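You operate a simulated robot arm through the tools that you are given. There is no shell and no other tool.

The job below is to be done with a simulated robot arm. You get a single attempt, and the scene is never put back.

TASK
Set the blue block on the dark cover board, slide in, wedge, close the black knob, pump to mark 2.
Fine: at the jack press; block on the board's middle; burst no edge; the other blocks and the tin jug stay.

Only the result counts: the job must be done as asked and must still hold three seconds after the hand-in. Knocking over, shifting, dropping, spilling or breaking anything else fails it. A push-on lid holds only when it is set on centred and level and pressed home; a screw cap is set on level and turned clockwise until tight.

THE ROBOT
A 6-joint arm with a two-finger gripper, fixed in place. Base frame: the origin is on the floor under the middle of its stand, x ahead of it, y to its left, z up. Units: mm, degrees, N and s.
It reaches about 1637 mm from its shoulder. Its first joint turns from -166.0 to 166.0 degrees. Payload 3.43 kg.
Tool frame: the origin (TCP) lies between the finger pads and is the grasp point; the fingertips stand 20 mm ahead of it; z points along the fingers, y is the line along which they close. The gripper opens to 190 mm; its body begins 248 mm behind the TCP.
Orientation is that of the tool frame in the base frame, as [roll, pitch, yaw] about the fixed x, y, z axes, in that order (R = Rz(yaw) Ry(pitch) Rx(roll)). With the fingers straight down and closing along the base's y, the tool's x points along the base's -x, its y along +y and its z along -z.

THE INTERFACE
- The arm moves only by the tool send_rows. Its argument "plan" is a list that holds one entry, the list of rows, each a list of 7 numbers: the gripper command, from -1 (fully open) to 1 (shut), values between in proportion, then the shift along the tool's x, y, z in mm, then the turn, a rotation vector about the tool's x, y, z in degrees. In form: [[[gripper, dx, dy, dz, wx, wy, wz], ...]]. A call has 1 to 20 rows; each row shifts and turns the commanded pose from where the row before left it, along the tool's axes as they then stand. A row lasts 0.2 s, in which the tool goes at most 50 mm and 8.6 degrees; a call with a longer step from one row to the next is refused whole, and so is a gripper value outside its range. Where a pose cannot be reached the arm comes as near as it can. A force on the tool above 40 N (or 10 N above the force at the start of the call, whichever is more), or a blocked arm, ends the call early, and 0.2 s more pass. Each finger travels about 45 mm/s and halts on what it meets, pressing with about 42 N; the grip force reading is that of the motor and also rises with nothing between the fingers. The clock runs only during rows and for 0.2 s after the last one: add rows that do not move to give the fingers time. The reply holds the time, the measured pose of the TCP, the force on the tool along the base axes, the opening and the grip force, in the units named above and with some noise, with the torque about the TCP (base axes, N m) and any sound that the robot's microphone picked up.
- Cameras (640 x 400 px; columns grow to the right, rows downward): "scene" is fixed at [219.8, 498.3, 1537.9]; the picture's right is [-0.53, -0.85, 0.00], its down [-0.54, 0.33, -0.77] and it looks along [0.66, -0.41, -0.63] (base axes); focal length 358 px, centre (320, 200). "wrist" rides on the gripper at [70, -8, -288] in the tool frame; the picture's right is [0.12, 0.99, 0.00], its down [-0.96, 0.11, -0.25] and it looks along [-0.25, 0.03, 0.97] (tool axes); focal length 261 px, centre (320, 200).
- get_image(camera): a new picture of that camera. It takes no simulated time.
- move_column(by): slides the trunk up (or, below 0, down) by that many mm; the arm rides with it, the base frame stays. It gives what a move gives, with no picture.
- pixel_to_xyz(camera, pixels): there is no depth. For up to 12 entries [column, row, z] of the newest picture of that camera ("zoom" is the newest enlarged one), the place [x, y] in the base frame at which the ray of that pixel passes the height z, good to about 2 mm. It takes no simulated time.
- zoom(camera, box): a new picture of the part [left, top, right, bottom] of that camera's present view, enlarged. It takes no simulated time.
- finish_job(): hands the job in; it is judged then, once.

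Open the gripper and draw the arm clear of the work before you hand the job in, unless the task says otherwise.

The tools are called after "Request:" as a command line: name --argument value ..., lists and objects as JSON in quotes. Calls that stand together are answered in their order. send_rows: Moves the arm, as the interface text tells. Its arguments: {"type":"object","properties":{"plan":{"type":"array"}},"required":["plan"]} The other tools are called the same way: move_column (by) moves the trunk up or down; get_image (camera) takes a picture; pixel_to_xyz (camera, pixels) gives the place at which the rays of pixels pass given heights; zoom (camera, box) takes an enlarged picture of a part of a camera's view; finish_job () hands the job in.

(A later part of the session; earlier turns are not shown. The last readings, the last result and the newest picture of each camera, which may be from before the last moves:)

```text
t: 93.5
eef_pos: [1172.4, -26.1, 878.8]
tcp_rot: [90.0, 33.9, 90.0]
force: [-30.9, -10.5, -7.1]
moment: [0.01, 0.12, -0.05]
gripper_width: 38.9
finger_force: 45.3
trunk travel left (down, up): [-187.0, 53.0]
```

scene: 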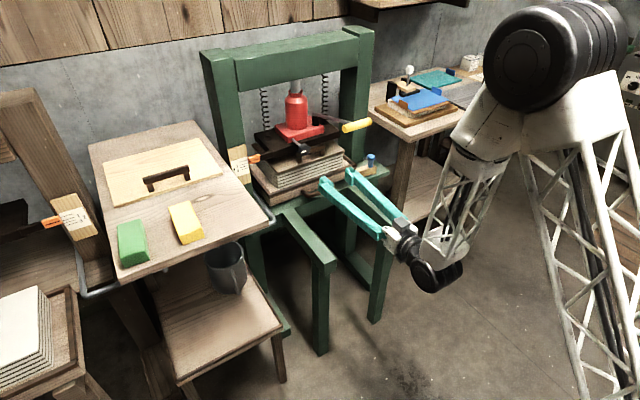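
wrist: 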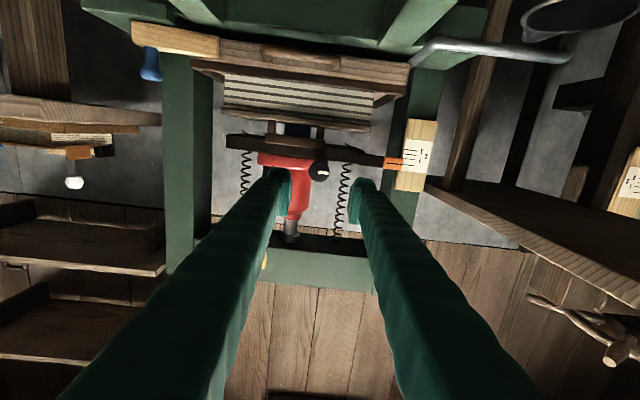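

Slightly over-followed (−31 N); I ease back 1.5 mm and keep turning.

Request:
send_rows --plan '[[[0.8, -0.5, -0.3, -1.5, 0, 0, 0], [0.8, 0, 0, 0, 0, 0, 8], [0.8, 0, 0, 0, 0, 0, 8], [0.8, 0, 0, 0, 0, 0, 8], [0.8, 0, 0, 0, 0, 0, 0]]]'

Request:
zoom --camera "wrist" --box '[230, 100, 430, 260]'

```text
t: 94.7
eef_pos: [1173.3, -26.8, 877.2]
tcp_rot: [90.0, 10.0, 90.1]
force: [26.1, -8.9, -14.4]
moment: [0.0, 0.0, -0.1]
gripper_width: 38.8
finger_force: 45.2
trunk travel left (down, up): [-187.0, 53.0]
```

```text
2.50 times, centred on (330, 180) of wrist
```

zoom: 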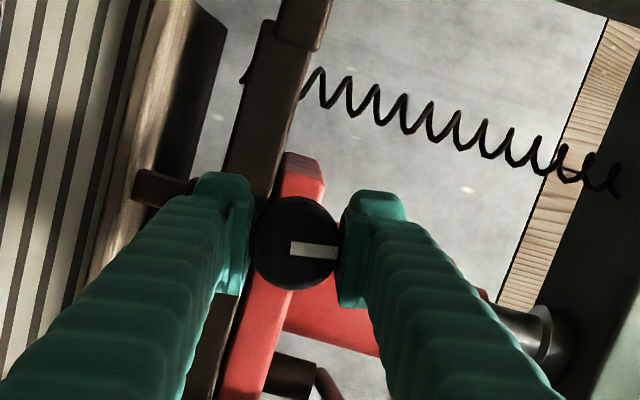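

80° turned, torque still low; the knob creeps inward ≈1 mm per 28°. I keep turning while following 0.3 mm per row.

Request:
send_rows --plan '[[[0.8, -1, -0.5, 1.5, 0, 0, 0], [0.8, 0, 0, 0.3, 0, 0, 8], [0.8, 0, 0, 0.3, 0, 0, 8], [0.8, 0, 0, 0.3, 0, 0, 8], [0.8, 0, 0, 0, 0, 0, 0]]]'

```text
t: 95.9
eef_pos: [1175.2, -26.2, 876.6]
tcp_rot: [89.9, -14.2, 90.2]
force: [4.7, 1.4, -7.5]
moment: [-0.81, -0.04, 0.11]
gripper_width: 38.9
finger_force: 45.4
trunk travel left (down, up): [-187.0, 53.0]
```

Resistance appears: −0.8 N·m at 104°. I turn a little more to be sure it is tight.

Request:
send_rows --plan '[[[0.8, 0, 0, 0.1, 0, 0, 4], [0.8, 0, 0, 0, 0, 0, 4], [0.8, 0, 0, 0, 0, 0, 0]]]'

Request:
zoom --camera "wrist" --box '[230, 100, 430, 260]'

```text
t: 96.7
eef_pos: [1174.0, -27.6, 876.9]
tcp_rot: [90.0, -22.0, 90.1]
force: [12.3, 2.2, -11.5]
moment: [-0.52, 0.06, -0.02]
gripper_width: 38.8
finger_force: 45.4
trunk travel left (down, up): [-187.0, 53.0]
```

```text
2.50 times, centred on (330, 180) of wrist
```

zoom: 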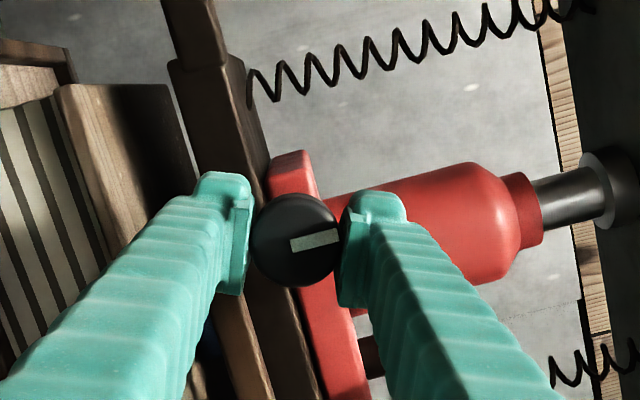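

The mark has shifted ≈12° relative to the fingers: the knob has stopped at ≈100° and the pads slipped, so the valve is tight. I release and retreat straight back.

Request:
send_rows --plan '[[[0.6, 0, 0, 0, 0, 0, 0], [0.4, 0, 0, 0, 0, 0, 0], [0.4, 0, 0, 0, 0, 0, 0], [0.4, 0, 0, -15, 0, 0, 0], [0.4, 0, 0, -35, 0, 0, 0], [0.4, 0, 0, -45, 0, 0, 0], [0.4, 0, 0, -45, 0, 0, 0], [0.4, 0, 0, 0, 0, 0, 0]]]'

Request:
zoom --camera "scene" --box '[275, 115, 355, 175]'

Request:
get_image --camera "wrist"

```text
t: 98.5
eef_pos: [1032.4, -24.2, 877.5]
tcp_rot: [90.0, -21.9, 90.1]
force: [0.0, 0.0, -0.4]
moment: [0.04, 0.02, 0.0]
gripper_width: 57.1
finger_force: 0.1
trunk travel left (down, up): [-187.0, 53.0]
```

```text
6.67 times, centred on (315, 145) of scene
```

zoom: 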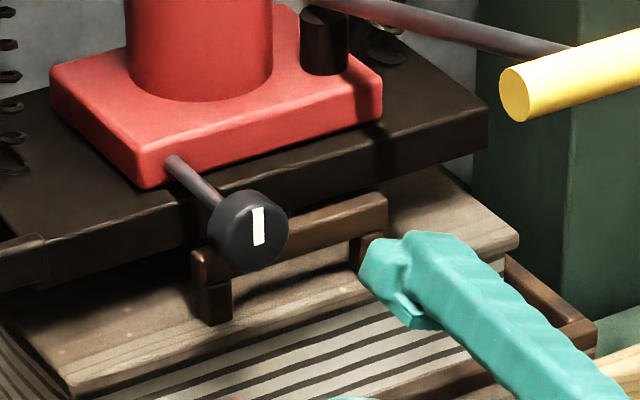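

```text
taken
```

wrist: 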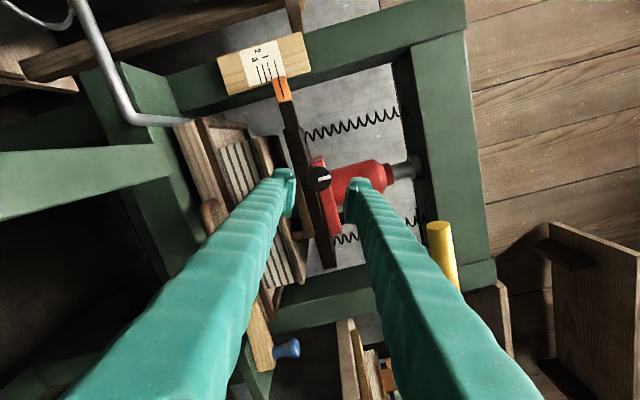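

The mark now points straight up: valve closed. Next the pump. I back off to x≈960, turn the tool so the fingers lie above/below each other, and line up with the T-handle's free half (y≈−113).

Request:
send_rows --plan '[[[0.4, 0, 0, -36, 0, 0, 0], [0.4, 0, 0, -36, 0, 0, 0], [0.4, 0, 0, 0, 0, 0, -7.5], [0.4, 0, 0, 0, 0, 0, -7.5], [0.4, 0, 0, 0, 0, 0, -7], [0.4, 0, 0, 0, 0, 0, 0]]]'

Request:
send_rows --plan '[[[0.4, -25, 35, 0, 0, 0, 0], [0.4, -25, 35, 0, 0, 0, 0], [0.4, -25, 35, 0, 0, 0, 0], [0.4, -14, 20, 0, 0, 0, 0], [0.4, 0, 0, 0, 0, 0, 0], [0.4, 0, 0, 0, 0, 0, 0]]]'

Request:
get_image --camera "wrist"

Request:
get_image --camera "scene"

```text
t: 99.9
eef_pos: [961.1, -26.2, 877.0]
tcp_rot: [90.0, 0.0, 90.1]
force: [-0.5, 0.1, -0.1]
moment: [-0.03, 0.03, 0.0]
gripper_width: 57.0
finger_force: 0.1
trunk travel left (down, up): [-187.0, 53.0]
```

```text
t: 101.3
eef_pos: [960.7, -116.2, 1002.5]
tcp_rot: [90.0, 0.0, 90.1]
force: [0.0, 0.2, -0.8]
moment: [0.01, 0.01, -0.02]
gripper_width: 56.9
finger_force: 0.1
trunk travel left (down, up): [-187.0, 53.0]
```

```text
taken
```

wrist: 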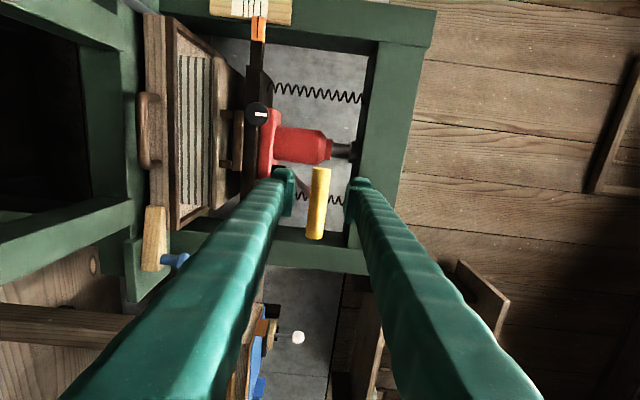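

```text
taken
```

scene: 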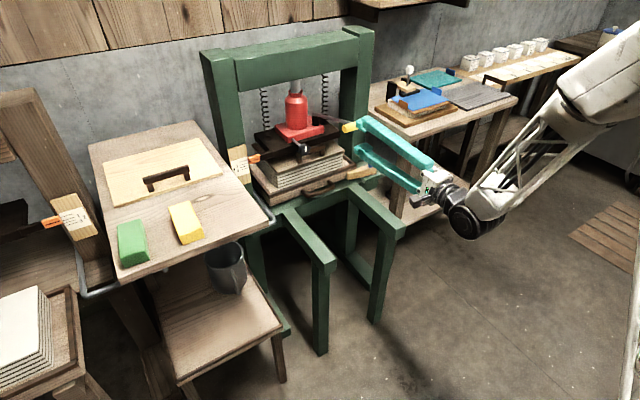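

The T-bar (wrist (318,203)) lies right between the lower and upper finger. I zoom for exact placement and for the scale.

Request:
zoom --camera "wrist" --box '[240, 130, 400, 260]'

Request:
zoom --camera "scene" --box '[310, 95, 400, 165]'

Request:
zoom --camera "scene" --box '[220, 135, 270, 185]'

```text
3.08 times, centred on (320, 195) of wrist
```

zoom: 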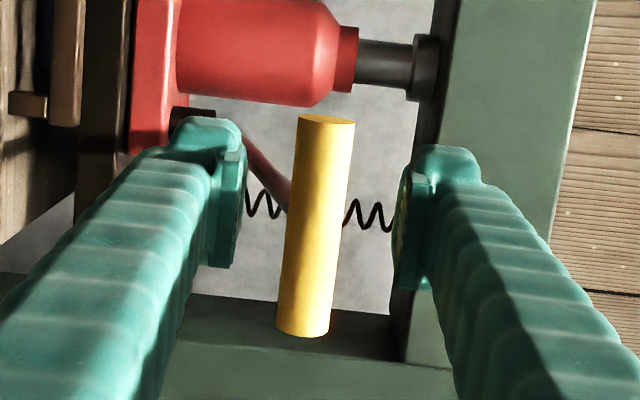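

```text
5.71 times, centred on (355, 130) of scene
```

zoom: 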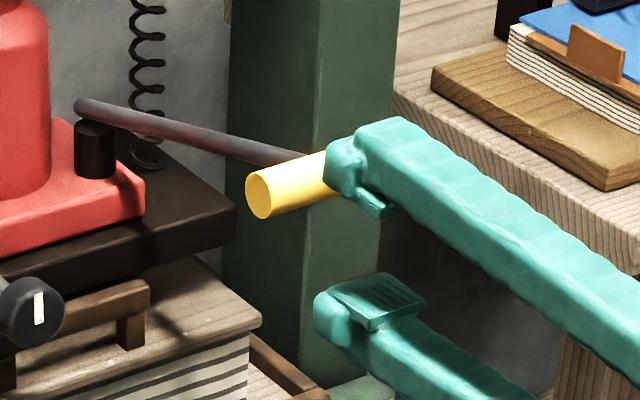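

```text
8.00 times, centred on (245, 160) of scene
```

zoom: 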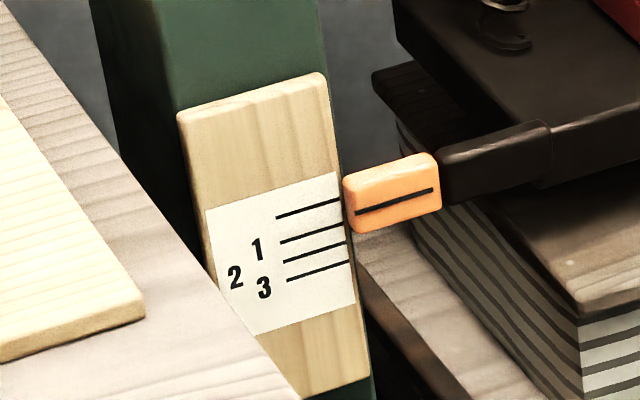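

The bar (Ø≈24, centre ≈(1032,−141,1005)) is well placed. I advance 72 mm so the fingers cage it, then narrow the opening to ~36 mm.

Request:
send_rows --plan '[[[0.4, 0, 2, 24, 0, 0, 0], [0.4, 0, 0, 25, 0, 0, 0], [0.4, 0, 0, 23, 0, 0, 0], [0.4, 0, 0, 0, 0, 0, 0], [0.62, 0, 0, 0, 0, 0, 0], [0.62, 0, 0, 0, 0, 0, 0], [0.62, 0, 0, 0, 0, 0, 0]]]'

Request:
zoom --camera "wrist" --box '[240, 100, 400, 260]'

Request:
zoom --camera "scene" --box '[310, 95, 400, 165]'

```text
t: 102.9
eef_pos: [1035.9, -114.5, 1004.4]
tcp_rot: [89.9, 0.0, 90.0]
force: [-0.1, 0.3, 1.2]
moment: [0.0, 0.0, 0.03]
gripper_width: 35.8
finger_force: 0.0
trunk travel left (down, up): [-187.0, 53.0]
```

```text
2.50 times, centred on (320, 180) of wrist
```

zoom: 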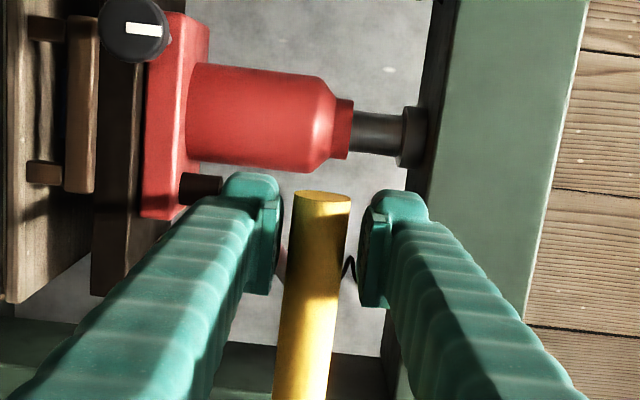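

```text
5.71 times, centred on (355, 130) of scene
```

zoom: 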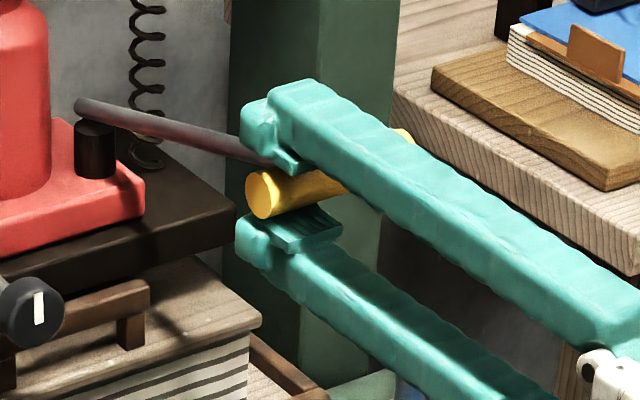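

The bar is caged between the fingers. I begin a slow down-stroke (30 mm) watching force and pointer.

Request:
send_rows --plan '[[[0.62, 0, -5, 0, 0, 0, 0], [0.62, 0, -5, 0, 0, 0, 0], [0.62, 0, -5, 0, 0, 0, 0], [0.62, 0, -5, 0, 0, 0, 0], [0.62, 0, -5, 0, 0, 0, 0], [0.62, 0, -5, 0, 0, 0, 0], [0.62, 0, 0, 0, 0, 0, 0]]]'

Request:
zoom --camera "scene" --box '[310, 95, 400, 165]'

Request:
zoom --camera "scene" --box '[220, 135, 270, 185]'

```text
t: 104.5
eef_pos: [1034.4, -117.6, 973.2]
tcp_rot: [90.1, 0.0, 90.1]
force: [-0.6, -0.2, 1.0]
moment: [-0.02, -0.01, 0.0]
gripper_width: 36.7
finger_force: 0.2
trunk travel left (down, up): [-187.0, 53.0]
```

```text
5.71 times, centred on (355, 130) of scene
```

zoom: 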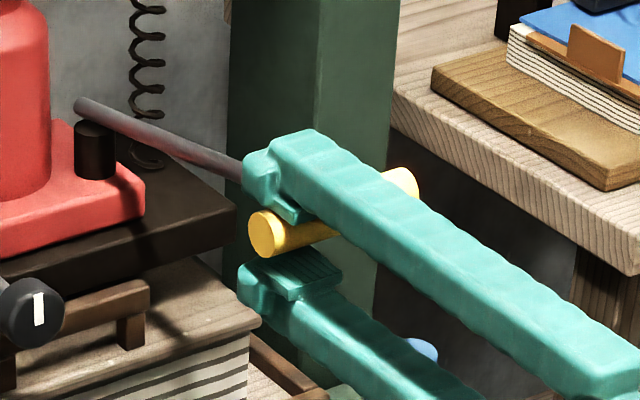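

```text
8.00 times, centred on (245, 160) of scene
```

zoom: 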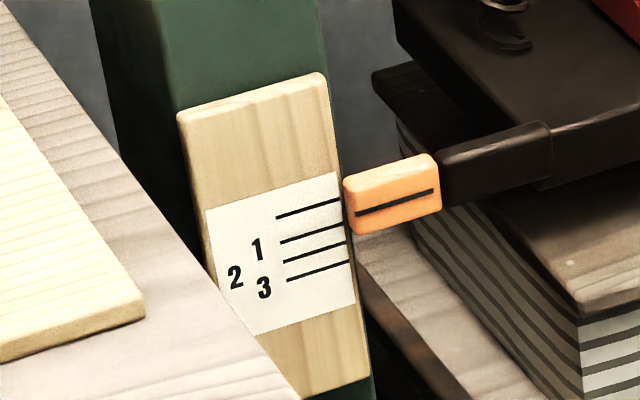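

The lever follows easily (force ~1 N). Pointer has barely moved; I continue the down-stroke.

Request:
send_rows --plan '[[[0.62, 0, -6, 0, 0, 0, 0], [0.62, 0, -6, 0, 0, 0, 0], [0.62, 0, -6, 0, 0, 0, 0], [0.62, 0, -6, 0, 0, 0, 0], [0.62, 0, -6, 0, 0, 0, 0], [0.62, 0, 0, 0, 0, 0, 0]]]'

Request:
zoom --camera "scene" --box '[220, 135, 270, 185]'

Request:
zoom --camera "scene" --box '[290, 95, 400, 175]'

```text
t: 105.9
eef_pos: [1035.3, -116.6, 944.3]
tcp_rot: [89.9, 0.0, 90.1]
force: [-0.4, 0.4, 1.5]
moment: [-0.01, -0.02, -0.04]
gripper_width: 36.7
finger_force: 0.4
trunk travel left (down, up): [-187.0, 53.0]
```

```text
8.00 times, centred on (245, 160) of scene
```

zoom: 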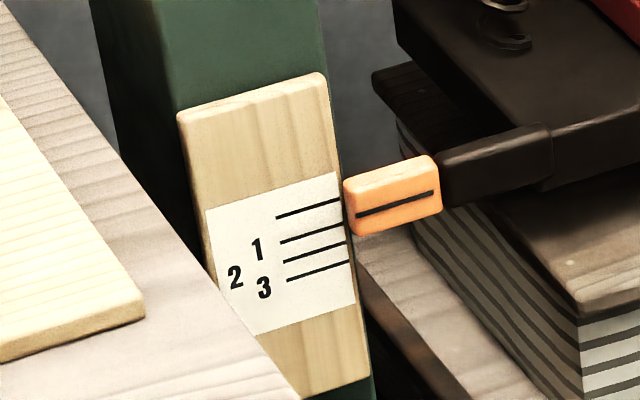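

```text
5.00 times, centred on (345, 135) of scene
```

zoom: 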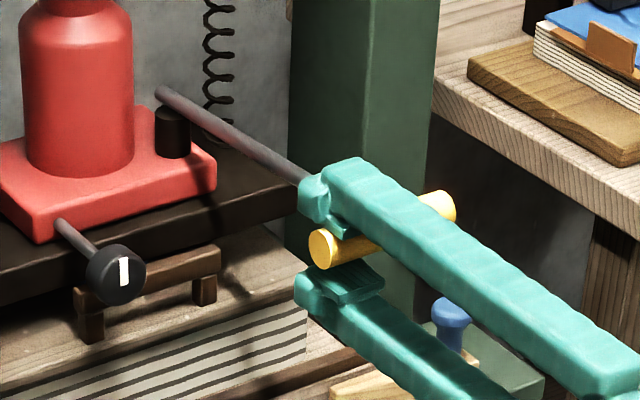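

The pointer drops slightly (≈1–2 mm per 60 mm of handle travel). I continue down to find the end of the stroke.

Request:
send_rows --plan '[[[0.62, 0, -6, 0, 0, 0, 0], [0.62, 0, -6, 0, 0, 0, 0], [0.62, 0, -6, 0, 0, 0, 0], [0.62, 0, -6, 0, 0, 0, 0], [0.62, 0, -6, 0, 0, 0, 0], [0.62, 0, -6, 0, 0, 0, 0], [0.62, 0, 0, 0, 0, 0, 0]]]'

Request:
zoom --camera "scene" --box '[220, 135, 270, 185]'

Request:
zoom --camera "scene" --box '[290, 95, 400, 175]'

```text
t: 107.5
eef_pos: [1033.9, -116.5, 907.7]
tcp_rot: [90.0, 0.0, 90.1]
force: [-0.4, 0.5, 2.0]
moment: [0.0, 0.03, 0.01]
gripper_width: 36.8
finger_force: 0.7
trunk travel left (down, up): [-187.0, 53.0]
```

```text
8.00 times, centred on (245, 160) of scene
```

zoom: 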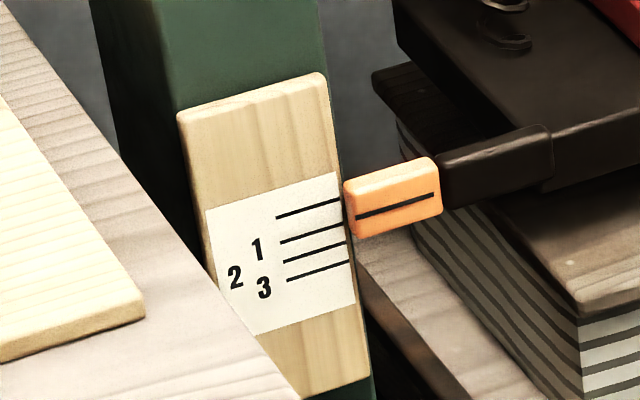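

```text
5.00 times, centred on (345, 135) of scene
```

zoom: 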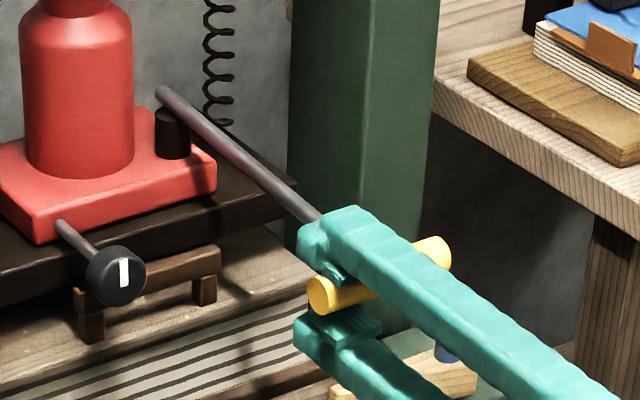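

Still no end; force 2 N, plenty of free space below. I continue down another 36 mm.

Request:
send_rows --plan '[[[0.62, 0, -6, 0, 0, 0, 0], [0.62, 0, -6, 0, 0, 0, 0], [0.62, 0, -6, 0, 0, 0, 0], [0.62, 0, -6, 0, 0, 0, 0], [0.62, 0, -6, 0, 0, 0, 0], [0.62, 0, -6, 0, 0, 0, 0], [0.62, 0, 0, 0, 0, 0, 0]]]'

Request:
zoom --camera "scene" --box '[220, 135, 270, 185]'

Request:
zoom --camera "scene" --box '[290, 95, 400, 175]'

```text
t: 109.1
eef_pos: [1033.7, -117.1, 871.9]
tcp_rot: [90.1, 0.0, 90.1]
force: [-0.3, -0.2, 2.8]
moment: [0.04, 0.01, -0.03]
gripper_width: 37.7
finger_force: 0.9
trunk travel left (down, up): [-187.0, 53.0]
```

```text
8.00 times, centred on (245, 160) of scene
```

zoom: 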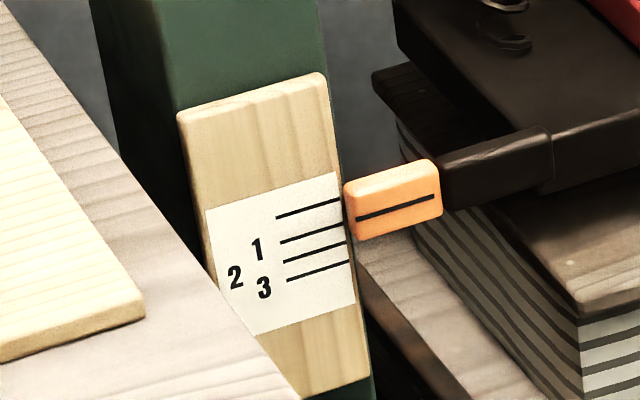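

```text
5.00 times, centred on (345, 135) of scene
```

zoom: 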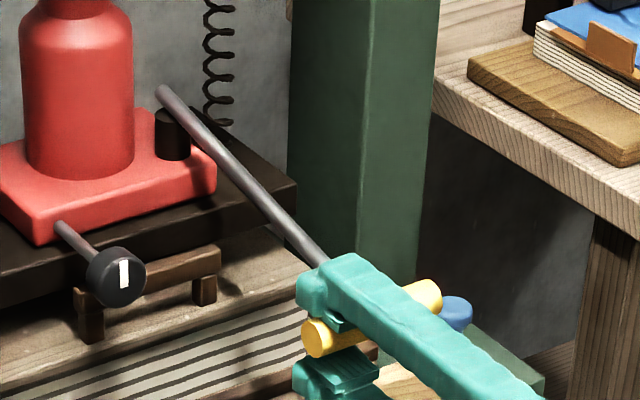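

A 130 mm stroke lowers the pointer ≈4 mm. I continue a little to find the bottom end of the stroke.

Request:
send_rows --plan '[[[0.62, 0, -6, 0, 0, 0, 0], [0.62, 0, -6, 0, 0, 0, 0], [0.62, 0, -6, 0, 0, 0, 0], [0.62, 0, -6, 0, 0, 0, 0], [0.62, 0, 0, 0, 0, 0, 0]]]'

Request:
zoom --camera "scene" --box '[220, 135, 270, 185]'

Request:
zoom --camera "scene" --box '[290, 95, 400, 175]'

```text
t: 110.3
eef_pos: [1032.8, -118.4, 849.9]
tcp_rot: [89.9, 0.0, 90.1]
force: [3.9, -1.3, 8.7]
moment: [0.01, 0.05, -0.08]
gripper_width: 40.5
finger_force: 4.3
trunk travel left (down, up): [-187.0, 53.0]
```

```text
8.00 times, centred on (245, 160) of scene
```

zoom: 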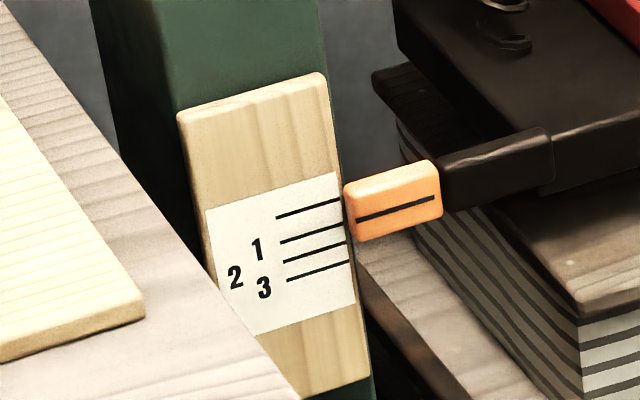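

```text
5.00 times, centred on (345, 135) of scene
```

zoom: 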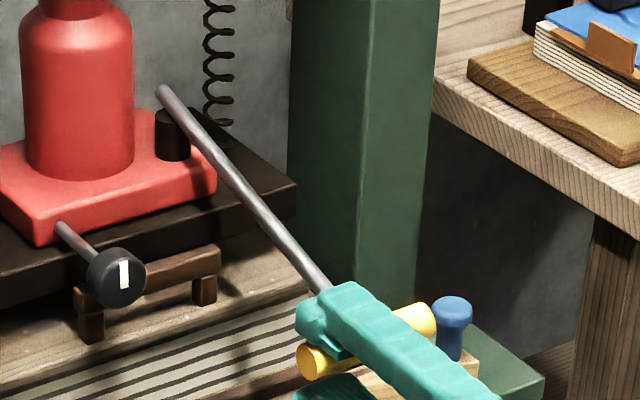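

Stroke end at about z≈852 (force rising to 9 N). Now the up-stroke: I lift the bar back with the lower finger to ~z 1012.

Request:
send_rows --plan '[[[0.62, 0, 8, 0, 0, 0, 0], [0.62, 0, 14, 0, 0, 0, 0], [0.62, 0, 14, 0, 0, 0, 0], [0.62, 0, 14, 0, 0, 0, 0], [0.62, 0, 14, 0, 0, 0, 0], [0.62, 0, 14, 0, 0, 0, 0], [0.62, 0, 14, 0, 0, 0, 0], [0.62, 0, 14, 0, 0, 0, 0], [0.62, 0, 14, 0, 0, 0, 0], [0.62, 0, 14, 0, 0, 0, 0], [0.62, 0, 14, 0, 0, 0, 0], [0.62, 0, 10, 0, 0, 0, 0], [0.62, 0, 0, 0, 0, 0, 0]]]'

Request:
zoom --camera "scene" --box '[220, 135, 270, 185]'

Request:
zoom --camera "scene" --box '[290, 95, 400, 175]'

```text
t: 113.1
eef_pos: [1033.4, -120.1, 1005.6]
tcp_rot: [90.0, 0.0, 90.1]
force: [-0.1, 0.7, -3.5]
moment: [0.01, 0.02, -0.03]
gripper_width: 37.8
finger_force: 1.8
trunk travel left (down, up): [-187.0, 53.0]
```

```text
8.00 times, centred on (245, 160) of scene
```

zoom: 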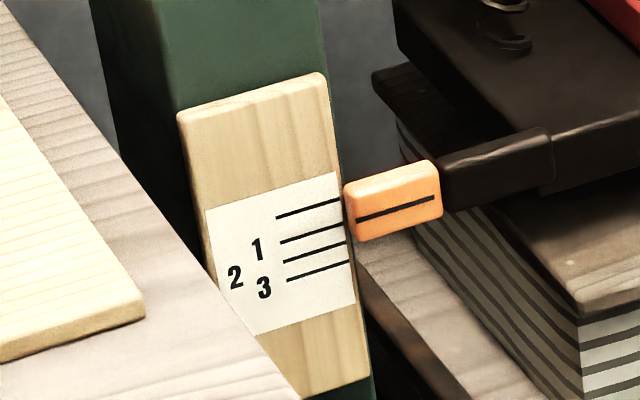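

```text
5.00 times, centred on (345, 135) of scene
```

zoom: 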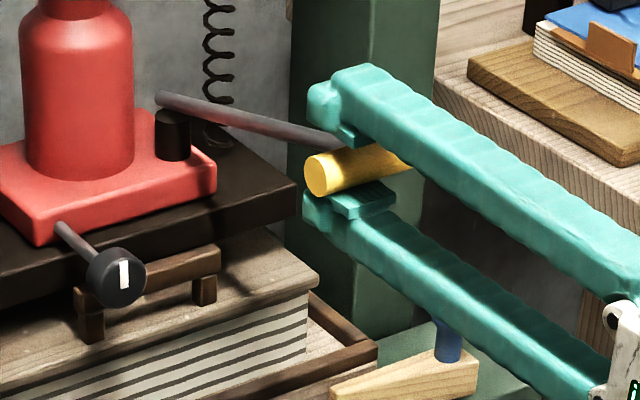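

The pointer held its place on the up-stroke: the valve is tight. I do the second down-stroke (with a small y re-centre).

Request:
send_rows --plan '[[[0.62, 4, -8, 0, 0, 0, 0], [0.62, 0, -12, 0, 0, 0, 0], [0.62, 0, -12, 0, 0, 0, 0], [0.62, 0, -12, 0, 0, 0, 0], [0.62, 0, -12, 0, 0, 0, 0], [0.62, 0, -12, 0, 0, 0, 0], [0.62, 0, -12, 0, 0, 0, 0], [0.62, 0, -12, 0, 0, 0, 0], [0.62, 0, -12, 0, 0, 0, 0], [0.62, 0, -12, 0, 0, 0, 0], [0.62, 0, -12, 0, 0, 0, 0], [0.62, 0, -12, 0, 0, 0, 0], [0.62, 0, -10, 0, 0, 0, 0], [0.62, 0, 0, 0, 0, 0, 0]]]'

Request:
zoom --camera "scene" --box '[220, 135, 270, 185]'

Request:
zoom --camera "scene" --box '[290, 95, 400, 175]'

```text
t: 116.1
eef_pos: [1034.3, -113.5, 858.0]
tcp_rot: [90.0, 0.0, 90.1]
force: [-0.2, 0.8, 3.5]
moment: [0.01, -0.01, 0.0]
gripper_width: 37.6
finger_force: 0.8
trunk travel left (down, up): [-187.0, 53.0]
```

```text
8.00 times, centred on (245, 160) of scene
```

zoom: 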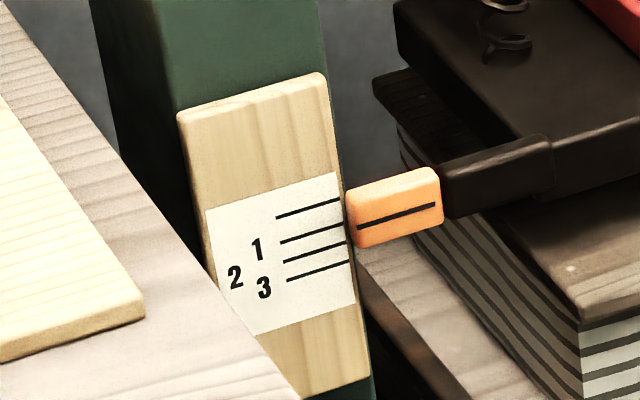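

```text
5.00 times, centred on (345, 135) of scene
```

zoom: 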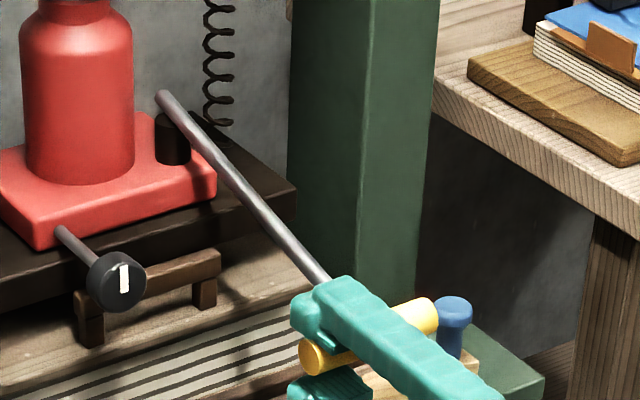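

Pointer has moved ≈8 mm after two strokes; mark 2 needs ≈23 mm. I do a third stroke (up and down) in one call.

Request:
send_rows --plan '[[[0.62, 0, 12, 0, 0, 0, 0], [0.62, 0, 20, 0, 0, 0, 0], [0.62, 0, 20, 0, 0, 0, 0], [0.62, 0, 20, 0, 0, 0, 0], [0.62, 0, 20, 0, 0, 0, 0], [0.62, 0, 20, 0, 0, 0, 0], [0.62, 0, 20, 0, 0, 0, 0], [0.62, 0, 14, 0, 0, 0, 0], [0.62, 0, -10, 0, 0, 0, 0], [0.62, 0, -14, 0, 0, 0, 0], [0.62, 0, -14, 0, 0, 0, 0], [0.62, 0, -14, 0, 0, 0, 0], [0.62, 0, -14, 0, 0, 0, 0], [0.62, 0, -14, 0, 0, 0, 0], [0.62, 0, -14, 0, 0, 0, 0], [0.62, 0, -14, 0, 0, 0, 0], [0.62, 0, -14, 0, 0, 0, 0], [0.62, 0, -14, 0, 0, 0, 0], [0.62, 0, -10, 0, 0, 0, 0], [0.62, 0, 0, 0, 0, 0, 0]]]'

Request:
zoom --camera "scene" --box '[220, 135, 270, 185]'

Request:
zoom --camera "scene" --box '[250, 100, 400, 200]'

```text
t: 120.3
eef_pos: [1034.2, -111.4, 857.2]
tcp_rot: [90.0, 0.1, 90.1]
force: [0.0, 0.9, 2.4]
moment: [-0.03, 0.01, 0.02]
gripper_width: 37.6
finger_force: 0.5
trunk travel left (down, up): [-187.0, 53.0]
```

```text
8.00 times, centred on (245, 160) of scene
```

zoom: 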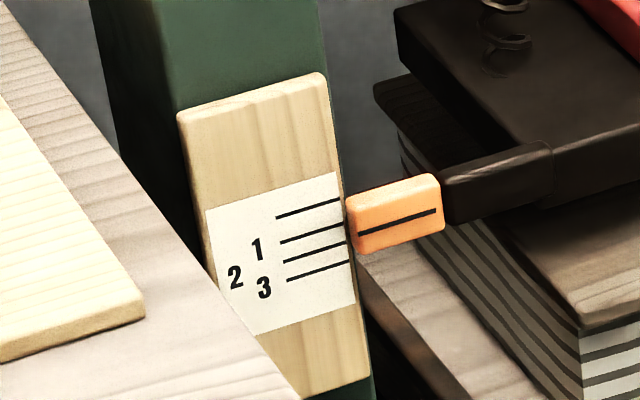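

```text
4.00 times, centred on (325, 150) of scene
```

zoom: 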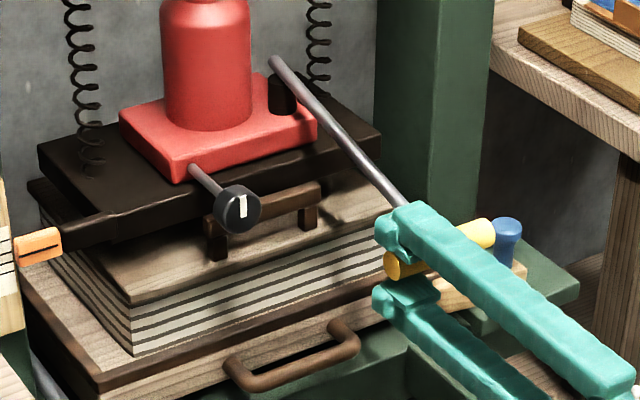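

Pointer ≈11.6 mm down after three strokes; force still low. Fourth stroke, same pattern.

Request:
send_rows --plan '[[[0.62, 0, 12, 0, 0, 0, 0], [0.62, 0, 20, 0, 0, 0, 0], [0.62, 0, 20, 0, 0, 0, 0], [0.62, 0, 20, 0, 0, 0, 0], [0.62, 0, 20, 0, 0, 0, 0], [0.62, 0, 20, 0, 0, 0, 0], [0.62, 0, 20, 0, 0, 0, 0], [0.62, 0, 14, 0, 0, 0, 0], [0.62, 0, -10, 0, 0, 0, 0], [0.62, 0, -14, 0, 0, 0, 0], [0.62, 0, -14, 0, 0, 0, 0], [0.62, 0, -14, 0, 0, 0, 0], [0.62, 0, -14, 0, 0, 0, 0], [0.62, 0, -14, 0, 0, 0, 0], [0.62, 0, -14, 0, 0, 0, 0], [0.62, 0, -14, 0, 0, 0, 0], [0.62, 0, -14, 0, 0, 0, 0], [0.62, 0, -14, 0, 0, 0, 0], [0.62, 0, -10, 0, 0, 0, 0], [0.62, 0, 0, 0, 0, 0, 0]]]'

Request:
zoom --camera "scene" --box '[220, 135, 270, 185]'

Request:
zoom --camera "scene" --box '[250, 100, 400, 200]'

```text
t: 124.5
eef_pos: [1034.9, -111.8, 858.1]
tcp_rot: [90.0, 0.0, 90.1]
force: [-0.7, -0.1, 3.7]
moment: [-0.04, -0.01, -0.02]
gripper_width: 37.5
finger_force: 0.9
trunk travel left (down, up): [-187.0, 53.0]
```

```text
8.00 times, centred on (245, 160) of scene
```

zoom: 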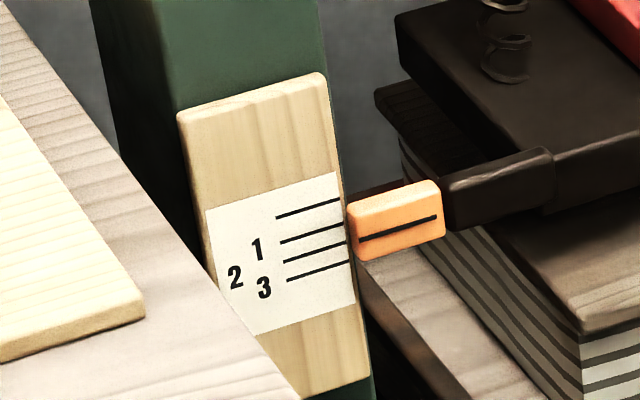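

```text
4.00 times, centred on (325, 150) of scene
```

zoom: 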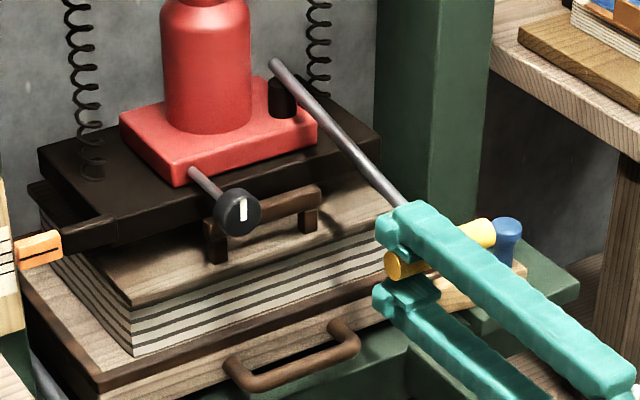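

Pointer just past mark 1 now (≈15 mm). Fifth stroke.

Request:
send_rows --plan '[[[0.62, 0, 12, 0, 0, 0, 0], [0.62, 0, 20, 0, 0, 0, 0], [0.62, 0, 20, 0, 0, 0, 0], [0.62, 0, 20, 0, 0, 0, 0], [0.62, 0, 20, 0, 0, 0, 0], [0.62, 0, 20, 0, 0, 0, 0], [0.62, 0, 20, 0, 0, 0, 0], [0.62, 0, 14, 0, 0, 0, 0], [0.62, 0, -10, 0, 0, 0, 0], [0.62, 0, -14, 0, 0, 0, 0], [0.62, 0, -14, 0, 0, 0, 0], [0.62, 0, -14, 0, 0, 0, 0], [0.62, 0, -14, 0, 0, 0, 0], [0.62, 0, -14, 0, 0, 0, 0], [0.62, 0, -14, 0, 0, 0, 0], [0.62, 0, -14, 0, 0, 0, 0], [0.62, 0, -14, 0, 0, 0, 0], [0.62, 0, -14, 0, 0, 0, 0], [0.62, 0, -10, 0, 0, 0, 0], [0.62, 0, 0, 0, 0, 0, 0]]]'

Request:
zoom --camera "scene" --box '[220, 135, 270, 185]'

Request:
get_image --camera "wrist"

Request:
zoom --camera "scene" --box '[250, 100, 400, 200]'

```text
t: 128.7
eef_pos: [1033.7, -111.7, 855.9]
tcp_rot: [90.0, 0.0, 90.1]
force: [-0.2, 0.3, 2.2]
moment: [-0.01, 0.01, -0.03]
gripper_width: 37.8
finger_force: 1.5
trunk travel left (down, up): [-187.0, 53.0]
```

```text
8.00 times, centred on (245, 160) of scene
```

zoom: 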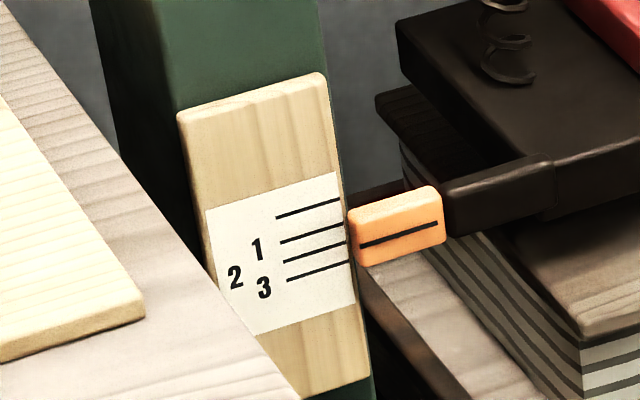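

```text
taken
```

wrist: 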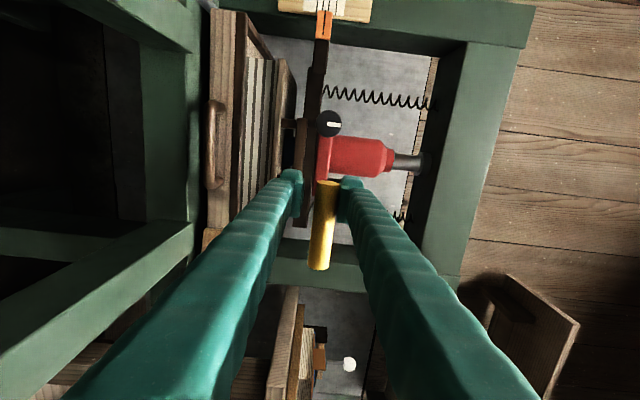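

```text
4.00 times, centred on (325, 150) of scene
```

zoom: 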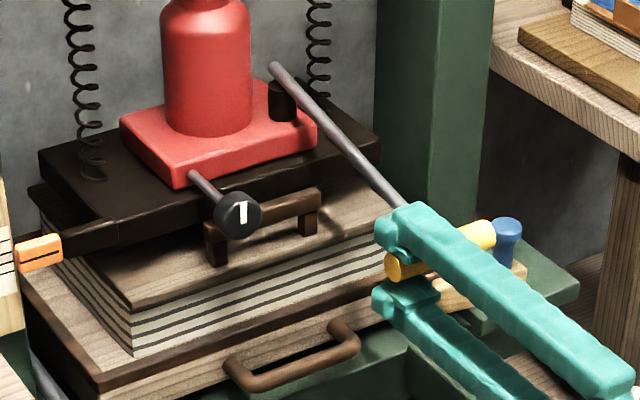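

I zoom the wrist camera's level view of the pointer at the top of its picture.

Request:
zoom --camera "wrist" --box '[265, 0, 385, 70]'

```text
5.33 times, centred on (325, 35) of wrist
```

zoom: 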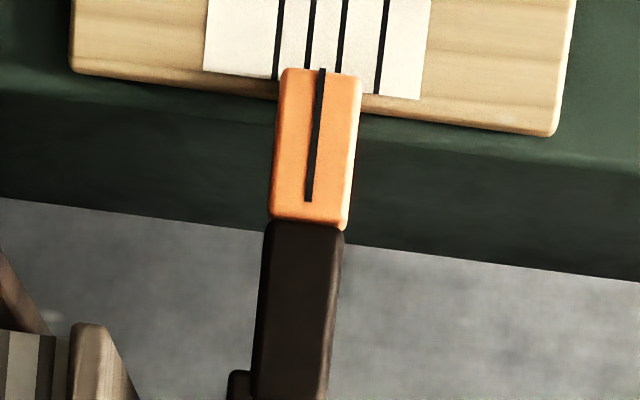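

Level view: pointer line at col 323 (row 60) lies between line 1 (340) and line 2 (307): reading ≈1.5. Sixth stroke.

Request:
send_rows --plan '[[[0.62, 0, 12, 0, 0, 0, 0], [0.62, 0, 20, 0, 0, 0, 0], [0.62, 0, 20, 0, 0, 0, 0], [0.62, 0, 20, 0, 0, 0, 0], [0.62, 0, 20, 0, 0, 0, 0], [0.62, 0, 20, 0, 0, 0, 0], [0.62, 0, 20, 0, 0, 0, 0], [0.62, 0, 14, 0, 0, 0, 0], [0.62, 0, -10, 0, 0, 0, 0], [0.62, 0, -14, 0, 0, 0, 0], [0.62, 0, -14, 0, 0, 0, 0], [0.62, 0, -14, 0, 0, 0, 0], [0.62, 0, -14, 0, 0, 0, 0], [0.62, 0, -14, 0, 0, 0, 0], [0.62, 0, -14, 0, 0, 0, 0], [0.62, 0, -14, 0, 0, 0, 0], [0.62, 0, -14, 0, 0, 0, 0], [0.62, 0, -14, 0, 0, 0, 0], [0.62, 0, -10, 0, 0, 0, 0], [0.62, 0, 0, 0, 0, 0, 0]]]'

Request:
zoom --camera "wrist" --box '[265, 0, 385, 70]'

Request:
zoom --camera "scene" --box '[220, 135, 270, 185]'

Request:
zoom --camera "scene" --box '[250, 100, 400, 200]'

```text
t: 132.9
eef_pos: [1033.0, -113.6, 854.0]
tcp_rot: [89.9, 0.0, 90.1]
force: [0.1, -0.1, 1.8]
moment: [0.0, 0.03, -0.03]
gripper_width: 37.7
finger_force: 1.0
trunk travel left (down, up): [-187.0, 53.0]
```

```text
5.33 times, centred on (325, 35) of wrist
```

zoom: 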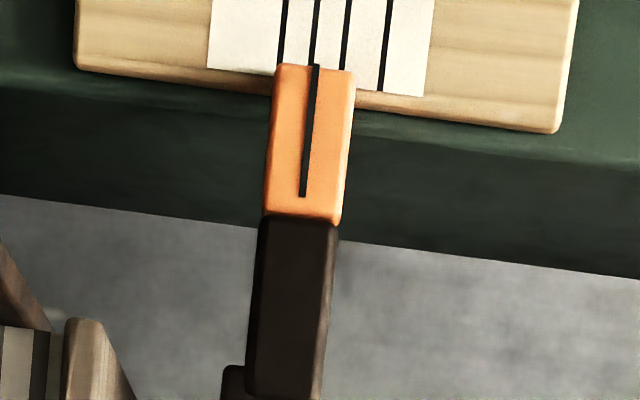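

```text
8.00 times, centred on (245, 160) of scene
```

zoom: 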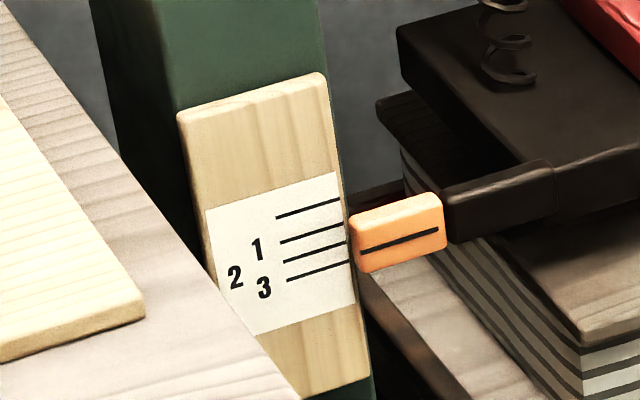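

```text
4.00 times, centred on (325, 150) of scene
```

zoom: 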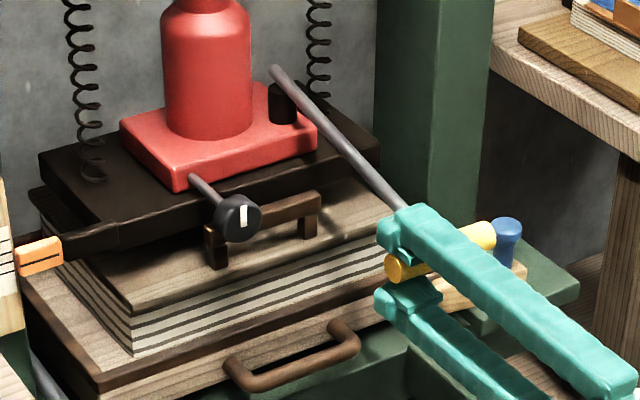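

Level view: pointer is ≈4 px (of 32 per division) short of line 2, reading ≈1.85; a full stroke gives ≈11.5 px. I do a partial stroke of about 60 mm of handle motion.

Request:
send_rows --plan '[[[0.62, 0, 10, 0, 0, 0, 0], [0.62, 0, 15, 0, 0, 0, 0], [0.62, 0, 15, 0, 0, 0, 0], [0.62, 0, 15, 0, 0, 0, 0], [0.62, 0, 5, 0, 0, 0, 0], [0.62, 0, -8, 0, 0, 0, 0], [0.62, 0, -10, 0, 0, 0, 0], [0.62, 0, -10, 0, 0, 0, 0], [0.62, 0, -10, 0, 0, 0, 0], [0.62, 0, -10, 0, 0, 0, 0], [0.62, 0, -8, 0, 0, 0, 0], [0.62, 0, -4, 0, 0, 0, 0], [0.62, 0, 0, 0, 0, 0, 0]]]'

Request:
zoom --camera "wrist" --box '[265, 0, 385, 70]'

Request:
zoom --camera "scene" --box '[220, 135, 270, 185]'

```text
t: 135.7
eef_pos: [1034.0, -112.6, 856.0]
tcp_rot: [90.0, -0.1, 90.1]
force: [0.0, -0.1, 2.1]
moment: [0.0, 0.03, 0.0]
gripper_width: 37.4
finger_force: 1.2
trunk travel left (down, up): [-187.0, 53.0]
```

```text
5.33 times, centred on (325, 35) of wrist
```

zoom: 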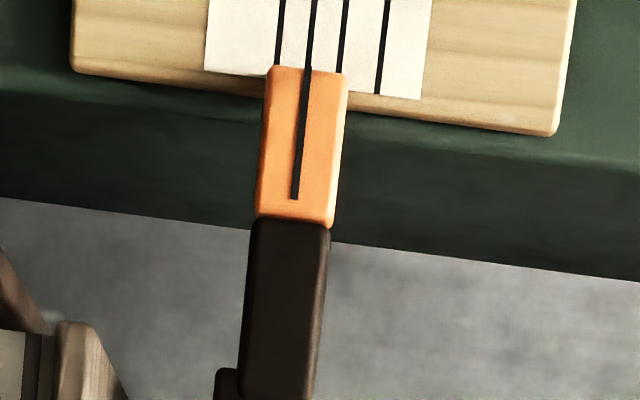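

```text
8.00 times, centred on (245, 160) of scene
```

zoom: 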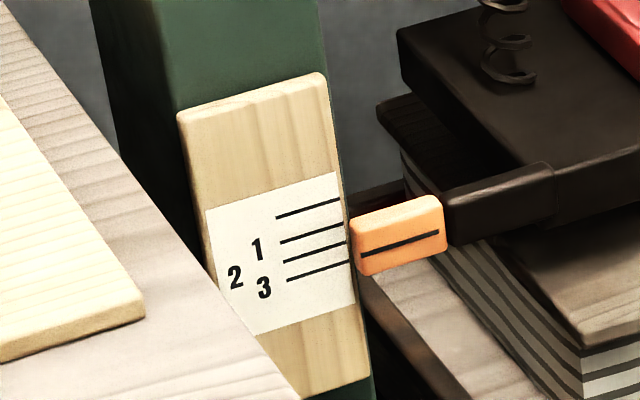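

Aligned: pointer line (308,68) coincides with line 2 (307,68) in the level view. I open the fingers off the T-bar and back away in −x.

Request:
send_rows --plan '[[[0.5, 0, 0, 0, 0, 0, 0], [0.4, 0, 0, 0, 0, 0, 0], [0.4, 0, 0, 0, 0, 0, 0], [0.4, 0, 0, -20, 0, 0, 0], [0.4, 0, 0, -30, 0, 0, 0], [0.4, 0, 0, -30, 0, 0, 0], [0.4, 0, 0, 0, 0, 0, 0]]]'

Request:
get_image --camera "wrist"

Request:
zoom --camera "scene" --box '[250, 100, 400, 200]'

Request:
zoom --camera "scene" --box '[220, 135, 270, 185]'

```text
t: 137.3
eef_pos: [952.9, -112.2, 855.5]
tcp_rot: [90.0, 0.0, 90.1]
force: [0.4, 0.0, 0.0]
moment: [-0.02, -0.02, -0.02]
gripper_width: 56.9
finger_force: 0.2
trunk travel left (down, up): [-187.0, 53.0]
```

```text
taken
```

wrist: 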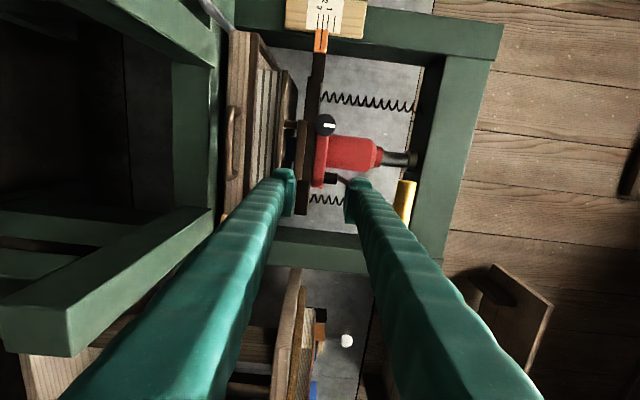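

```text
4.00 times, centred on (325, 150) of scene
```

zoom: 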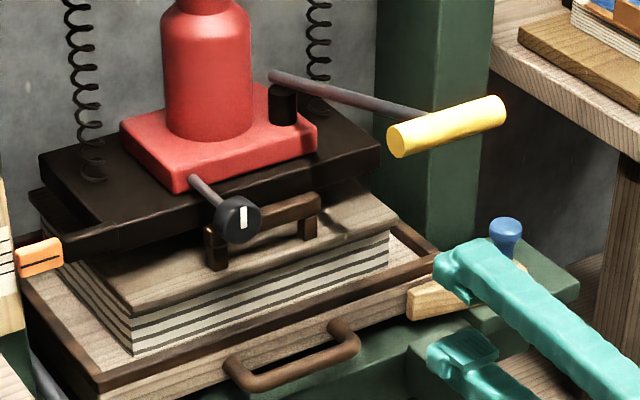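

```text
8.00 times, centred on (245, 160) of scene
```

zoom: 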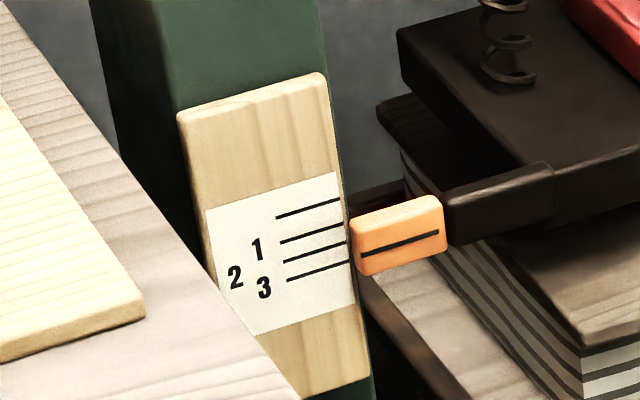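

The handle sprang back up by itself and the pointer holds. I read the scale once more in the level view, now with the scale nearer the picture's inside.

Request:
zoom --camera "wrist" --box '[265, 0, 385, 75]'

Request:
zoom --camera "wrist" --box '[210, 60, 370, 240]'

Request:
get_image --camera "scene"

```text
5.33 times, centred on (325, 38) of wrist
```

zoom: 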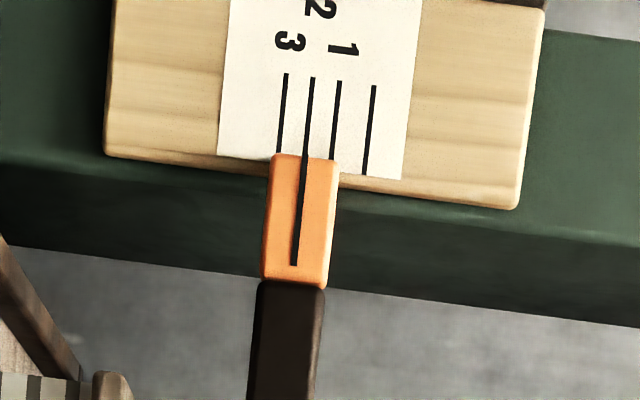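

```text
2.22 times, centred on (290, 150) of wrist
```

zoom: 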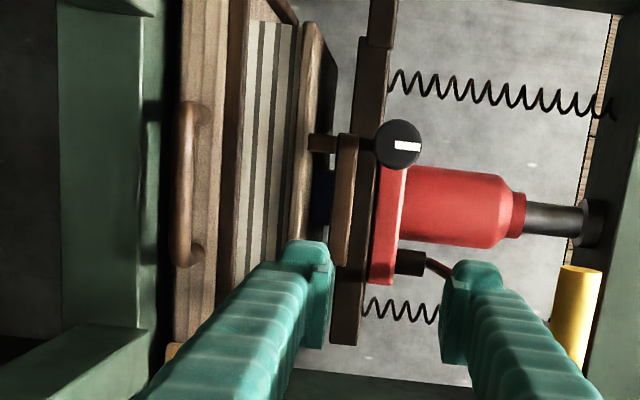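

```text
taken
```

scene: 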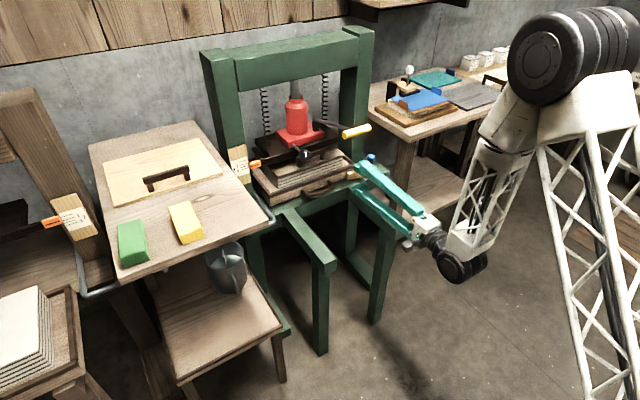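

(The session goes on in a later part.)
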